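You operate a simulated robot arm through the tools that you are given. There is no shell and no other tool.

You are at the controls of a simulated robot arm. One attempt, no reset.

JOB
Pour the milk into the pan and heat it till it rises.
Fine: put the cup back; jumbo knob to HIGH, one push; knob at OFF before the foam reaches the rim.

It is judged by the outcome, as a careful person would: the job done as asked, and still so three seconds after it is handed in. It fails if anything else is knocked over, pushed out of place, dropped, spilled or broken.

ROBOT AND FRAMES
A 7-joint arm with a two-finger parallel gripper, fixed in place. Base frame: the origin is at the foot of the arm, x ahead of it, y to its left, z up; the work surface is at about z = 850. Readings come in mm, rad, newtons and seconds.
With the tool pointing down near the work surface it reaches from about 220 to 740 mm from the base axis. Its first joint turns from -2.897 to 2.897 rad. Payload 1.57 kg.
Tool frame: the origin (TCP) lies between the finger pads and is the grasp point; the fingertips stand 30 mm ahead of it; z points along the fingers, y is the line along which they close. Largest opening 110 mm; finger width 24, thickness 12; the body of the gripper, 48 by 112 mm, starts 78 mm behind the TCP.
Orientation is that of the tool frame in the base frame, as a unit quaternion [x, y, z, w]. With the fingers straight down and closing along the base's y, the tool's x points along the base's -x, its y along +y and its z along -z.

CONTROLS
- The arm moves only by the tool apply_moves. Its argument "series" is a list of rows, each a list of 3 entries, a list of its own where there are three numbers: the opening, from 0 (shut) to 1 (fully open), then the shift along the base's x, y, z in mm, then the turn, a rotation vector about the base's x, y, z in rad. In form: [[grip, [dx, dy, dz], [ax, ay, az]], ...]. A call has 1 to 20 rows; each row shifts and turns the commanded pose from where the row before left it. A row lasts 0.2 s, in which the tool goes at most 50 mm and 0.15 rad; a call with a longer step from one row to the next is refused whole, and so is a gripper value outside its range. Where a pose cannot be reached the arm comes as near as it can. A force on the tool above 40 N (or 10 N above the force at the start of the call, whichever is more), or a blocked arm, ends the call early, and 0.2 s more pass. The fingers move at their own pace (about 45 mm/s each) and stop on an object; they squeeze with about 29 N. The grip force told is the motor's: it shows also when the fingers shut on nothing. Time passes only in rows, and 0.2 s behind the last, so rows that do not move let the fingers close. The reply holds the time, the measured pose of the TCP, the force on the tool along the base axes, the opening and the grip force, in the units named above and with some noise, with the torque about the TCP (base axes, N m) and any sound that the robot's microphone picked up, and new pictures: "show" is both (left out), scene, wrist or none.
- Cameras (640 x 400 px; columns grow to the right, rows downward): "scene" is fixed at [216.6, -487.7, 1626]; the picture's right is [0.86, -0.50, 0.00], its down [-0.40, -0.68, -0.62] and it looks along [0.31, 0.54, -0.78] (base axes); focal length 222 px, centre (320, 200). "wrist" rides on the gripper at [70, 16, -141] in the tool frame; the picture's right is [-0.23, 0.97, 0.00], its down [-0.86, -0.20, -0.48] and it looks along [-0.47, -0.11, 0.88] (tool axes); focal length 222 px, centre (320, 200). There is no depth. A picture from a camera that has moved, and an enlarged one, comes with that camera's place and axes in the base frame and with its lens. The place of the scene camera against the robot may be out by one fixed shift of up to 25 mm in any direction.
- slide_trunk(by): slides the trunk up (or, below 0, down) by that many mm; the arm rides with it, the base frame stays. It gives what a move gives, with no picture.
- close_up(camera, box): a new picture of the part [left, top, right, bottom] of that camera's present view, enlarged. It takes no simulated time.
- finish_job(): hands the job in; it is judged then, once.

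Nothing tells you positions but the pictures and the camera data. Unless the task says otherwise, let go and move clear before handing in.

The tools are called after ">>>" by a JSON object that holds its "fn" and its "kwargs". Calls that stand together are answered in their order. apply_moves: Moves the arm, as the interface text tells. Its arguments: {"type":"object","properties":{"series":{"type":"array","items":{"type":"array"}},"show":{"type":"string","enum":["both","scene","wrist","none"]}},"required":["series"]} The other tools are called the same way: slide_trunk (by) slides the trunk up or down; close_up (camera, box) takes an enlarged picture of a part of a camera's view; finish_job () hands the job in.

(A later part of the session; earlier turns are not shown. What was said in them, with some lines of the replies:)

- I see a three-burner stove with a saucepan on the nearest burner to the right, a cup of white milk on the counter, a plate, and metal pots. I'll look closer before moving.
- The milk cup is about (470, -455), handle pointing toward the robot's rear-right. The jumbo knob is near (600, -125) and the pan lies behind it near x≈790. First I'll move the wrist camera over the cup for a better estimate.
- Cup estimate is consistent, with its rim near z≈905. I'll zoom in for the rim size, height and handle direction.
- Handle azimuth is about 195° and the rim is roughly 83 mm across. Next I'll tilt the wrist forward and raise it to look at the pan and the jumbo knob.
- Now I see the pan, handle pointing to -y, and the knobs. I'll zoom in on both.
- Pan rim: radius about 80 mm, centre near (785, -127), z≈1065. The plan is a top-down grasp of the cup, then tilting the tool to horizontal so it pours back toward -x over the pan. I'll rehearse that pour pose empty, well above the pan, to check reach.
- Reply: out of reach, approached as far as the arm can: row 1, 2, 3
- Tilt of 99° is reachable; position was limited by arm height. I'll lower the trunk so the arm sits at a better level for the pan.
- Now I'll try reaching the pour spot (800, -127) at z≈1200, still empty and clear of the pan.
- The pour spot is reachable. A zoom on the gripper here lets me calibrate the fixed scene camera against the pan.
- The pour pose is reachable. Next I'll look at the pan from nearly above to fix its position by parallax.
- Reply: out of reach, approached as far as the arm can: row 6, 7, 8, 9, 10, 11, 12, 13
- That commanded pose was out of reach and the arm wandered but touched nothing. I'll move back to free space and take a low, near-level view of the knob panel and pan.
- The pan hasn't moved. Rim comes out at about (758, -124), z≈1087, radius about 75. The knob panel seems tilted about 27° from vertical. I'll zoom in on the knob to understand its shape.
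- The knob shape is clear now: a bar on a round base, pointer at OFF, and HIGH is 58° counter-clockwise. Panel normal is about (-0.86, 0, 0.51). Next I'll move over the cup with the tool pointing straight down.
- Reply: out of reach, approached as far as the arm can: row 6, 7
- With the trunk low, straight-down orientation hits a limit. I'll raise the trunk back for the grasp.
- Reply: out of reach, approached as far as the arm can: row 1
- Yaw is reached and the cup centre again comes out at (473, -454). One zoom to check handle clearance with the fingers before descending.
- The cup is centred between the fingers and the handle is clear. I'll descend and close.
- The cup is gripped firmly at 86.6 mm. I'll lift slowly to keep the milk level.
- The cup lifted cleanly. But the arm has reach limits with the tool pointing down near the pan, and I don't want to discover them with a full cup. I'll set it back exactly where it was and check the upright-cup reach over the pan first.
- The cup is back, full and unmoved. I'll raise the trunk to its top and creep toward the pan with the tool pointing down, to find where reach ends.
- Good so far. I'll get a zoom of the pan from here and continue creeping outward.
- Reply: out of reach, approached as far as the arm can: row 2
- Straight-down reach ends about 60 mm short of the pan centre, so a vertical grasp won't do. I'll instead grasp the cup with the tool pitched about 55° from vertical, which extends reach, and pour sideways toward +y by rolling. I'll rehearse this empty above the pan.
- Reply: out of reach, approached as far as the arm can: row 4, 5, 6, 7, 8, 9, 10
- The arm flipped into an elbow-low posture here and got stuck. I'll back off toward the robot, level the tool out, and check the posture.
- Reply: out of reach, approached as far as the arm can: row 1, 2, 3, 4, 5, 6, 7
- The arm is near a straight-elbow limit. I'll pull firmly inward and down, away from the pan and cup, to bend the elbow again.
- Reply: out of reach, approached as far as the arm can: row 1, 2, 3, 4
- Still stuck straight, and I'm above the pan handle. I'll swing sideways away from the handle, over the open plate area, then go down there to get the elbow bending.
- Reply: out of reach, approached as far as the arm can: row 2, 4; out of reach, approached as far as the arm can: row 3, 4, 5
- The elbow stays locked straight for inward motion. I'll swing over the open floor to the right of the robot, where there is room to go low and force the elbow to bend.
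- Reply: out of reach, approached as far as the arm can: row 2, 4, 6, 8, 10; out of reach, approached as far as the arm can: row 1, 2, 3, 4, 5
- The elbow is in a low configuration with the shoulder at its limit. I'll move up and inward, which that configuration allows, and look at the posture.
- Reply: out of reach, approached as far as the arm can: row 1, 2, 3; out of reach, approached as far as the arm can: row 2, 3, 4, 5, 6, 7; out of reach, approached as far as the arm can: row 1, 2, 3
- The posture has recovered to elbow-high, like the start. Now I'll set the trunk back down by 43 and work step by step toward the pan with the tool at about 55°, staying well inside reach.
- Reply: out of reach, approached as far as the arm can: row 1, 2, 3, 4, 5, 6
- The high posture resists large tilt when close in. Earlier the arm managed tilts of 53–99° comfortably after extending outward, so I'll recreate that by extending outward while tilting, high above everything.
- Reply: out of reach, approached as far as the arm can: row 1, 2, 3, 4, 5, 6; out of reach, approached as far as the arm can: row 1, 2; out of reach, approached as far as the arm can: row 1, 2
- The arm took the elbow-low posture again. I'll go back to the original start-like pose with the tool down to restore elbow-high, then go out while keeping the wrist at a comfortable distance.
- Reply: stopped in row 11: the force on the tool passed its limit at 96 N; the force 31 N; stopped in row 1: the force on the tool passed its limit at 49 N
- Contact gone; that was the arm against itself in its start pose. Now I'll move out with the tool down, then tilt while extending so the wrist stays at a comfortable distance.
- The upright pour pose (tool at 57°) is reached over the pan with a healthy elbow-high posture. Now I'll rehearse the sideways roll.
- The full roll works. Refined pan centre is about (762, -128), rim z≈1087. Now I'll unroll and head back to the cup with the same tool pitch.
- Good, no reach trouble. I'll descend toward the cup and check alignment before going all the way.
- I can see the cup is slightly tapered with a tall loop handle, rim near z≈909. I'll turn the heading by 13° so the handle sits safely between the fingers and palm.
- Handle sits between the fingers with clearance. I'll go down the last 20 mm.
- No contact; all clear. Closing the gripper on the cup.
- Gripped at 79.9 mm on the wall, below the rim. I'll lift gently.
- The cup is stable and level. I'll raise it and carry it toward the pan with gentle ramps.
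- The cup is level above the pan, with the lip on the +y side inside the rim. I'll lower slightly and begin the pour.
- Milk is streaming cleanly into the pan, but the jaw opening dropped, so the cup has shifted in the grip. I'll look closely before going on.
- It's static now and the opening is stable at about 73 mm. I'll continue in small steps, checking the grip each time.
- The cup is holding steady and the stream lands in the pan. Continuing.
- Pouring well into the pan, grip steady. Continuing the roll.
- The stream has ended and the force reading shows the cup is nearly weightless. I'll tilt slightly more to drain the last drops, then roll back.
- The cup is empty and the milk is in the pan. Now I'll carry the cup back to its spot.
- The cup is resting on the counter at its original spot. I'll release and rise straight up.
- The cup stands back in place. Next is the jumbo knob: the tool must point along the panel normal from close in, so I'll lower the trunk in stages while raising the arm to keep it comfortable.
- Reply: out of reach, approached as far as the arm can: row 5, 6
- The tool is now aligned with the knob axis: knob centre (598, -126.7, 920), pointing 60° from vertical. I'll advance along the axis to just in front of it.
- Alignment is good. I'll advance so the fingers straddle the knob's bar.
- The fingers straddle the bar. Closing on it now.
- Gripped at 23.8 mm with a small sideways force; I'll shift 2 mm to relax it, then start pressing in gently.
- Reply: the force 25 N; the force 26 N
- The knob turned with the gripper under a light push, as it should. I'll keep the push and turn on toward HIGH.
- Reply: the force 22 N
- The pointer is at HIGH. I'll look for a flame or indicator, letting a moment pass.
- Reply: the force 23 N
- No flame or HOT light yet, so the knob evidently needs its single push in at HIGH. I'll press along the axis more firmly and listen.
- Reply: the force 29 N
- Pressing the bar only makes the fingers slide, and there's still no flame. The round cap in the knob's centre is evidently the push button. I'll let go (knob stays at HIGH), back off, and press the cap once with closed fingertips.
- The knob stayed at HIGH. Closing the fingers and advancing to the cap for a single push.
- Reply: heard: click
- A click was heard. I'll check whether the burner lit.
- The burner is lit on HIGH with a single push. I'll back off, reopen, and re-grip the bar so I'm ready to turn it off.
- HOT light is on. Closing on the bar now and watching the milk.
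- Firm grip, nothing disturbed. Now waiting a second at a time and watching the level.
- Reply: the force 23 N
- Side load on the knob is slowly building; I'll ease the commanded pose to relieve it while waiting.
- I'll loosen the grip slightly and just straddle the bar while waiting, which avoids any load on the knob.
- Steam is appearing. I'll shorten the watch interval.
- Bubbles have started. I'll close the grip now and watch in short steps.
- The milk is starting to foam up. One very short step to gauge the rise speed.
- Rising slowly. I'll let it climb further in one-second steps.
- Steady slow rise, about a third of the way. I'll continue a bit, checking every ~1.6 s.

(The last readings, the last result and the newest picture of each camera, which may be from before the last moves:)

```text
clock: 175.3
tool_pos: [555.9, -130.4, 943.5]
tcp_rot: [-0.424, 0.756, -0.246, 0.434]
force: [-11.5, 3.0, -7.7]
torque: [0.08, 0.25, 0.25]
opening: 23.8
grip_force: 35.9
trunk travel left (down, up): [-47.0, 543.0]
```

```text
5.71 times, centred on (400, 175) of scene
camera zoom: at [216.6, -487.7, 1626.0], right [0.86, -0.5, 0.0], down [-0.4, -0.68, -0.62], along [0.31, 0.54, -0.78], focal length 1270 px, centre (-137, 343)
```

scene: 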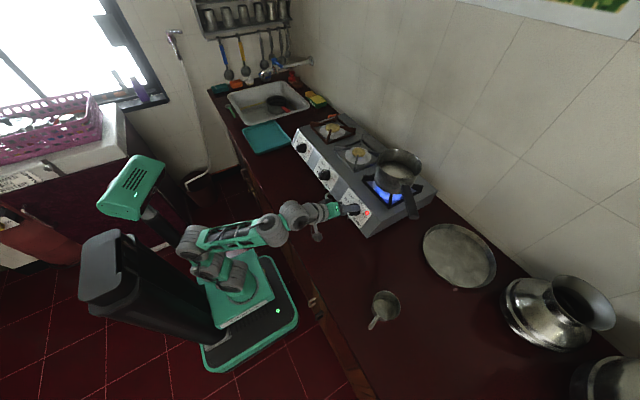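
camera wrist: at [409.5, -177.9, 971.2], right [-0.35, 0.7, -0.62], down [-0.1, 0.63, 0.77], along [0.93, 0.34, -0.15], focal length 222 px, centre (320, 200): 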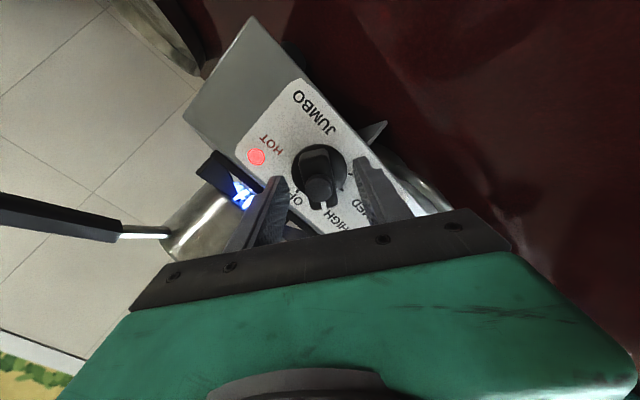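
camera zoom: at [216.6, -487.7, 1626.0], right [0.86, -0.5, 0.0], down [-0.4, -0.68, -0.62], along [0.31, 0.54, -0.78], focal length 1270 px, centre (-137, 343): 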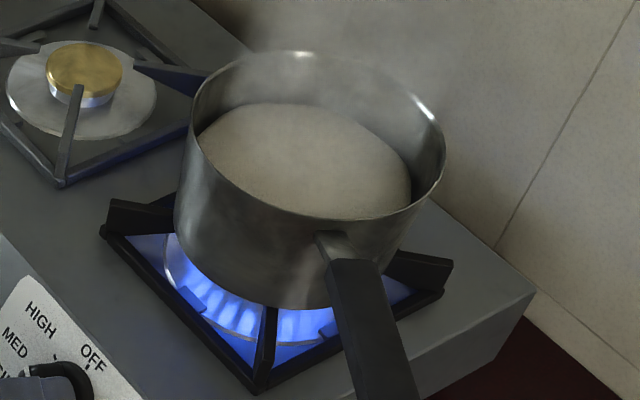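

>>> {"fn": "apply_moves", "kwargs": {"series": [[0.1, [-0.8, 0.2, -0.6], [0, 0, 0]], [0.1, [0, 0, 0], [0, 0, 0]], [0.1, [0, 0, 0], [0, 0, 0]], [0.1, [0, 0, 0], [0, 0, 0]], [0.1, [0, 0, 0], [0, 0, 0]], [0.1, [0, 0, 0], [0, 0, 0]], [0.1, [0, 0, 0], [0, 0, 0]]], "show": "none"}}

>>> {"fn": "close_up", "kwargs": {"camera": "scene", "box": [360, 140, 440, 210]}}

```text
clock: 176.9
tool_pos: [556.7, -130.2, 943.9]
tcp_rot: [-0.424, 0.755, -0.247, 0.435]
force: [0.4, 1.7, -2.5]
torque: [-0.17, 0.3, -0.2]
opening: 23.6
grip_force: 36.3
trunk travel left (down, up): [-47.0, 543.0]
```

```text
5.71 times, centred on (400, 175) of scene
camera zoom: at [216.6, -487.7, 1626.0], right [0.86, -0.5, 0.0], down [-0.4, -0.68, -0.62], along [0.31, 0.54, -0.78], focal length 1270 px, centre (-137, 343)
```

zoom: 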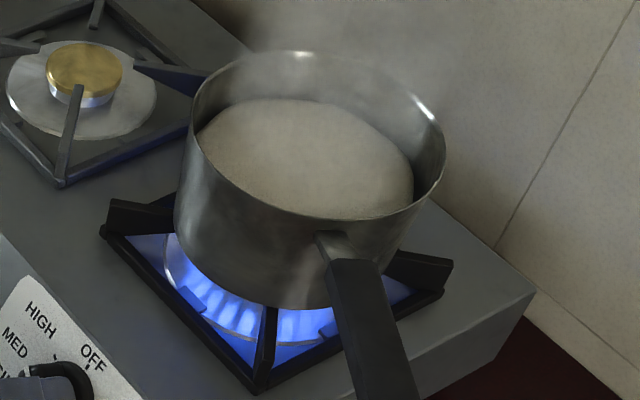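

>>> {"fn": "apply_moves", "kwargs": {"series": [[0.1, [0, 0, 0], [0, 0, 0]], [0.1, [0, 0, 0], [0, 0, 0]], [0.1, [0, 0, 0], [0, 0, 0]], [0.1, [0, 0, 0], [0, 0, 0]], [0.1, [0, 0, 0], [0, 0, 0]], [0.1, [0, 0, 0], [0, 0, 0]], [0.1, [0, 0, 0], [0, 0, 0]], [0.1, [0, 0, 0], [0, 0, 0]], [0.1, [0, 0, 0], [0, 0, 0]]], "show": "none"}}

>>> {"fn": "close_up", "kwargs": {"camera": "scene", "box": [360, 140, 440, 210]}}

```text
clock: 178.9
tool_pos: [557.1, -128.9, 944.3]
tcp_rot: [-0.423, 0.755, -0.247, 0.435]
force: [4.1, -0.3, 2.5]
torque: [0.07, 0.0, 0.12]
opening: 23.9
grip_force: 36.6
trunk travel left (down, up): [-47.0, 543.0]
```

```text
5.71 times, centred on (400, 175) of scene
camera zoom: at [216.6, -487.7, 1626.0], right [0.86, -0.5, 0.0], down [-0.4, -0.68, -0.62], along [0.31, 0.54, -0.78], focal length 1270 px, centre (-137, 343)
```

zoom: 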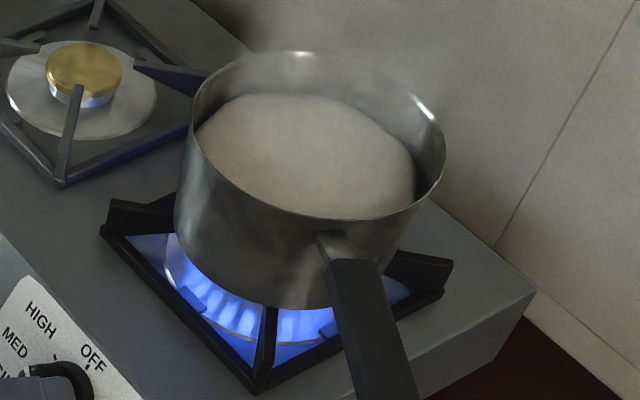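

The milk has clearly risen about halfway. Turning the knob back to OFF now.

>>> {"fn": "apply_moves", "kwargs": {"series": [[0.1, [0, 0, 0], [0.1, 0, -0.0577]], [0.1, [0, 0, 0], [0.1126, 0, -0.065]], [0.1, [0, 0, 0], [0.1126, 0, -0.065]], [0.1, [0, 0, 0], [0.1126, 0, -0.065]], [0.1, [0, 0, 0], [0.1126, 0, -0.065]], [0.1, [0, 0, 0], [0.1126, 0, -0.065]], [0.1, [0, 0, 0], [0.1126, 0, -0.065]], [0.1, [0, 0, 0], [0.1126, 0, -0.065]], [0.1, [0, 0, 0], [0, 0, 0]]], "show": "both"}}

>>> {"fn": "close_up", "kwargs": {"camera": "scene", "box": [340, 140, 440, 230]}}

>>> {"fn": "close_up", "kwargs": {"camera": "wrist", "box": [220, 80, 420, 230]}}

```text
clock: 180.9
tool_pos: [555.6, -127.9, 944.0]
tcp_rot: [0.0, 0.867, 0.0, 0.498]
force: [-4.9, 10.1, -3.9]
torque: [0.22, -0.62, 0.34]
opening: 23.8
grip_force: 35.8
trunk travel left (down, up): [-47.0, 543.0]
camera wrist: at [399.7, -110.6, 954.7], right [0.12, 0.97, 0.2], down [0.02, -0.2, 0.98], along [0.99, -0.11, -0.04], focal length 222 px, centre (320, 200)
```

scene: 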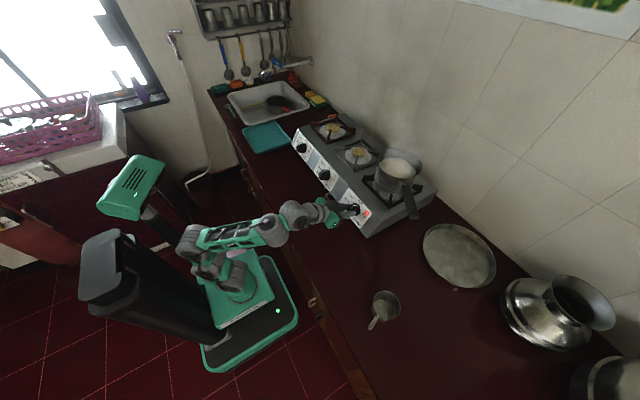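
wrist: 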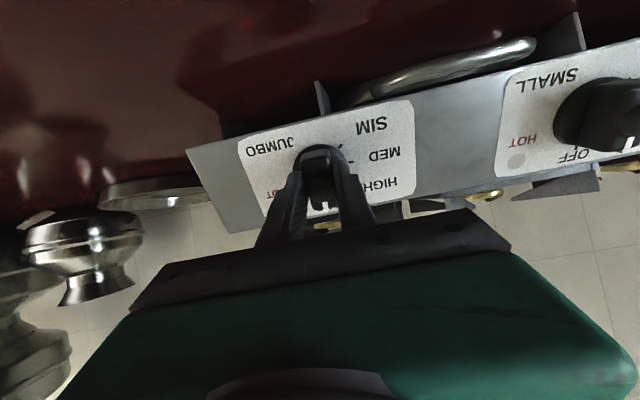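

```text
4.44 times, centred on (390, 185) of scene
camera zoom: at [216.6, -487.7, 1626.0], right [0.86, -0.5, 0.0], down [-0.4, -0.68, -0.62], along [0.31, 0.54, -0.78], focal length 988 px, centre (9, 267)
```

zoom: 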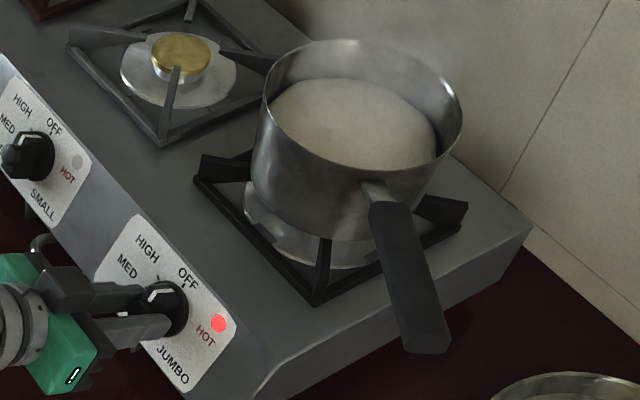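

```text
2.67 times, centred on (320, 155) of wrist
camera zoom: at [399.7, -110.6, 954.7], right [0.12, 0.97, 0.2], down [0.02, -0.2, 0.98], along [0.99, -0.11, -0.04], focal length 592 px, centre (320, 320)
```

zoom: 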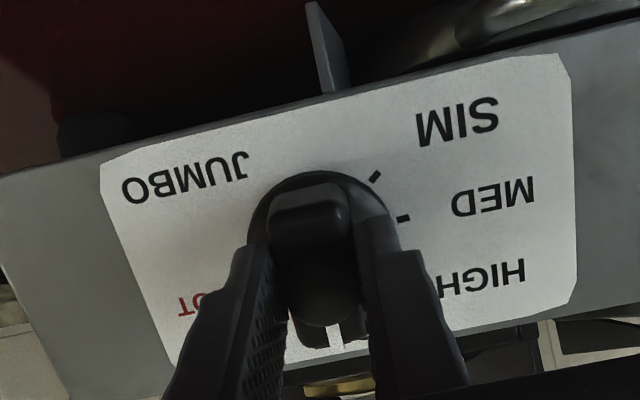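

The flame is out. I'll release the knob, back off, and verify it reads OFF and the foam settles.

>>> {"fn": "apply_moves", "kwargs": {"series": [[0.1, [-0.5, 1.5, -0.5], [0, 0, 0]], [0.4, [0, 0, 0], [0, 0, 0]], [0.5, [0, 0, 0], [0, 0, 0]], [0.5, [-9, 0, 5.2], [0, 0, 0]], [0.5, [-13, 0, 7.5], [0, 0, 0]], [0.5, [-17, 0, 10], [0, 0, 0]], [0.5, [-17, 0, 10], [0, 0, 0]], [0.5, [0, 0, 0], [0, 0, 0]]], "show": "both"}}

>>> {"fn": "close_up", "kwargs": {"camera": "scene", "box": [340, 140, 440, 230]}}

>>> {"fn": "close_up", "kwargs": {"camera": "wrist", "box": [220, 80, 420, 230]}}

```text
clock: 182.7
tool_pos: [499.2, -127.3, 977.8]
tcp_rot: [0.0, 0.867, 0.0, 0.498]
force: [0.0, 0.3, -0.2]
torque: [0.02, 0.01, 0.03]
opening: 54.9
grip_force: 0.0
trunk travel left (down, up): [-47.0, 543.0]
camera wrist: at [342.8, -110.6, 987.8], right [0.12, 0.97, 0.2], down [0.02, -0.2, 0.98], along [0.99, -0.11, -0.04], focal length 222 px, centre (320, 200)
```

scene: 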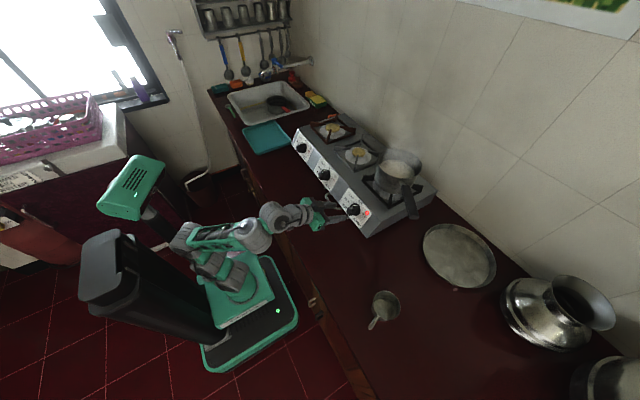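
wrist: 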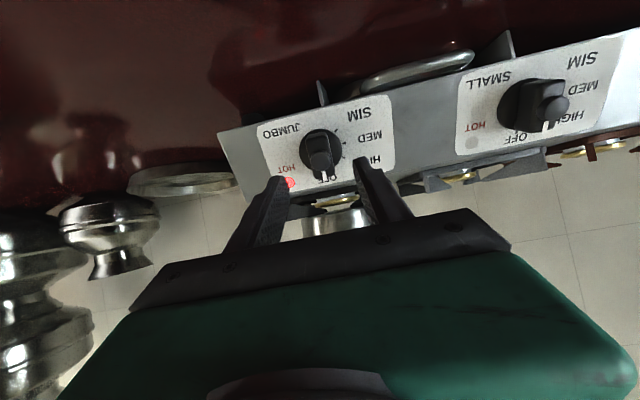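

```text
4.44 times, centred on (390, 185) of scene
camera zoom: at [216.6, -487.7, 1626.0], right [0.86, -0.5, 0.0], down [-0.4, -0.68, -0.62], along [0.31, 0.54, -0.78], focal length 988 px, centre (9, 267)
```

zoom: 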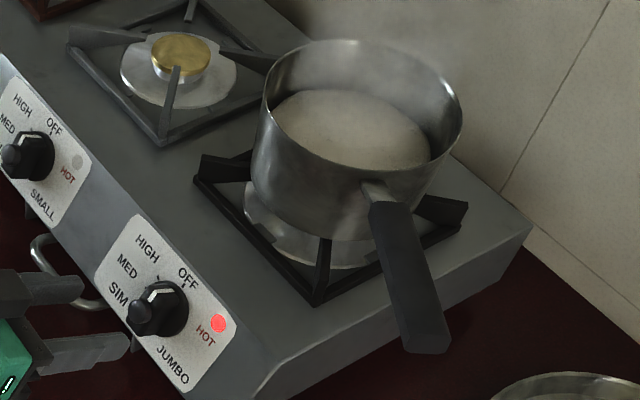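

```text
2.67 times, centred on (320, 155) of wrist
camera zoom: at [342.8, -110.6, 987.8], right [0.12, 0.97, 0.2], down [0.02, -0.2, 0.98], along [0.99, -0.11, -0.04], focal length 592 px, centre (320, 320)
```

zoom: 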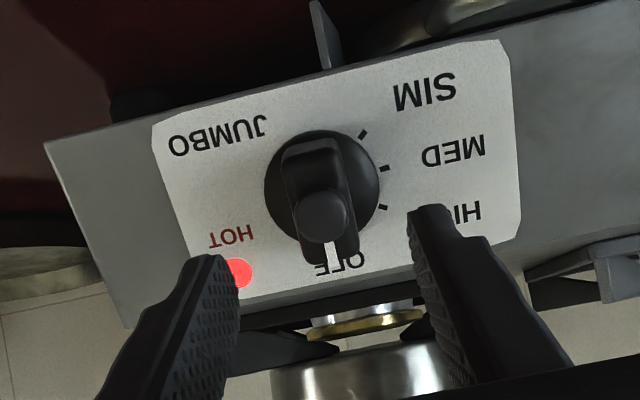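

Knob is at OFF, flame is out and the foam is sinking well below the rim. I'll move clear a little more and do a final check.

>>> {"fn": "apply_moves", "kwargs": {"series": [[0.5, [-8, 0, 7], [0, 0, 0]], [0.5, [-8, 0, 7], [0, 0, 0]], [0.5, [-8, 0, 8], [0, 0, 0]], [0.5, [0, 0, 0], [0, 0, 0]], [0.5, [0, 0, 0], [0, 0, 0]], [0.5, [0, 0, 0], [0, 0, 0]]], "show": "scene"}}

>>> {"fn": "close_up", "kwargs": {"camera": "scene", "box": [330, 140, 450, 240]}}

>>> {"fn": "close_up", "kwargs": {"camera": "scene", "box": [340, 270, 440, 350]}}

```text
clock: 184.1
tool_pos: [476.0, -129.1, 997.4]
tcp_rot: [0.0, 0.867, 0.0, 0.499]
force: [0.2, -0.6, -0.4]
torque: [0.01, 0.0, 0.02]
opening: 55.2
grip_force: 0.0
trunk travel left (down, up): [-47.0, 543.0]
```

scene: 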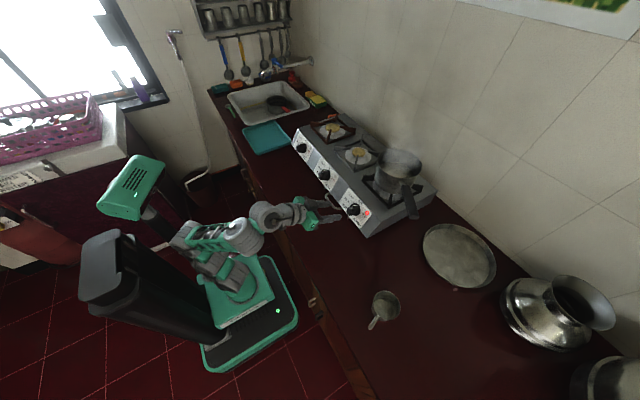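

```text
4.00 times, centred on (390, 190) of scene
camera zoom: at [216.6, -487.7, 1626.0], right [0.86, -0.5, 0.0], down [-0.4, -0.68, -0.62], along [0.31, 0.54, -0.78], focal length 889 px, centre (40, 240)
```

zoom: 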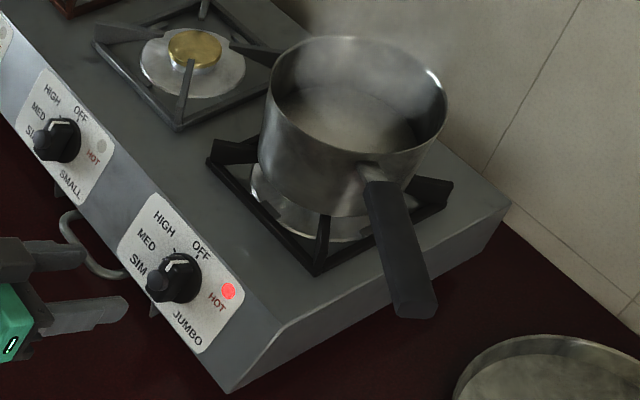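

```text
5.00 times, centred on (390, 310) of scene
camera zoom: at [216.6, -487.7, 1626.0], right [0.86, -0.5, 0.0], down [-0.4, -0.68, -0.62], along [0.31, 0.54, -0.78], focal length 1112 px, centre (-30, -350)
```

zoom: 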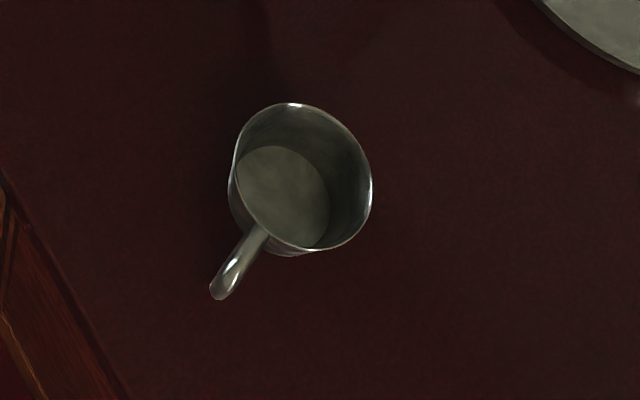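

The milk rose and settled back, the burner is off with the knob at OFF, and the empty cup is in its original place with its handle as it was. Nothing looks spilled or moved, so I'm handing it in.

>>> {"fn": "finish_job", "kwargs": {}}

```text
The job is handed in.
```

The milk is poured and was heated until it rose, and I've handed the job in. I don't have the verdict on it.

- **Cup:** It was emptied into the pan and put back within a few millimetres of where it started. The handle points almost the way it did before.
- **Heating:** I turned the jumbo knob to HIGH, and one push on its centre cap lit the burner. While turning the knob I also pressed on its bar, which did nothing. I only realised afterwards that the cap is the push button, so a strict count might notice that extra pressing.
- **Foam:** I turned the knob to OFF when the foam was roughly halfway up the pan. It stayed below the rim and then sank.
- **Surroundings:** The last pictures show no spills, and nothing was knocked over or out of place. The HOT light was still on when I handed in; I took that as leftover heat, since the flame was out.

Early on, the arm swung off course near the pan while I was finding its reach limits. The pan looked unmoved afterwards.
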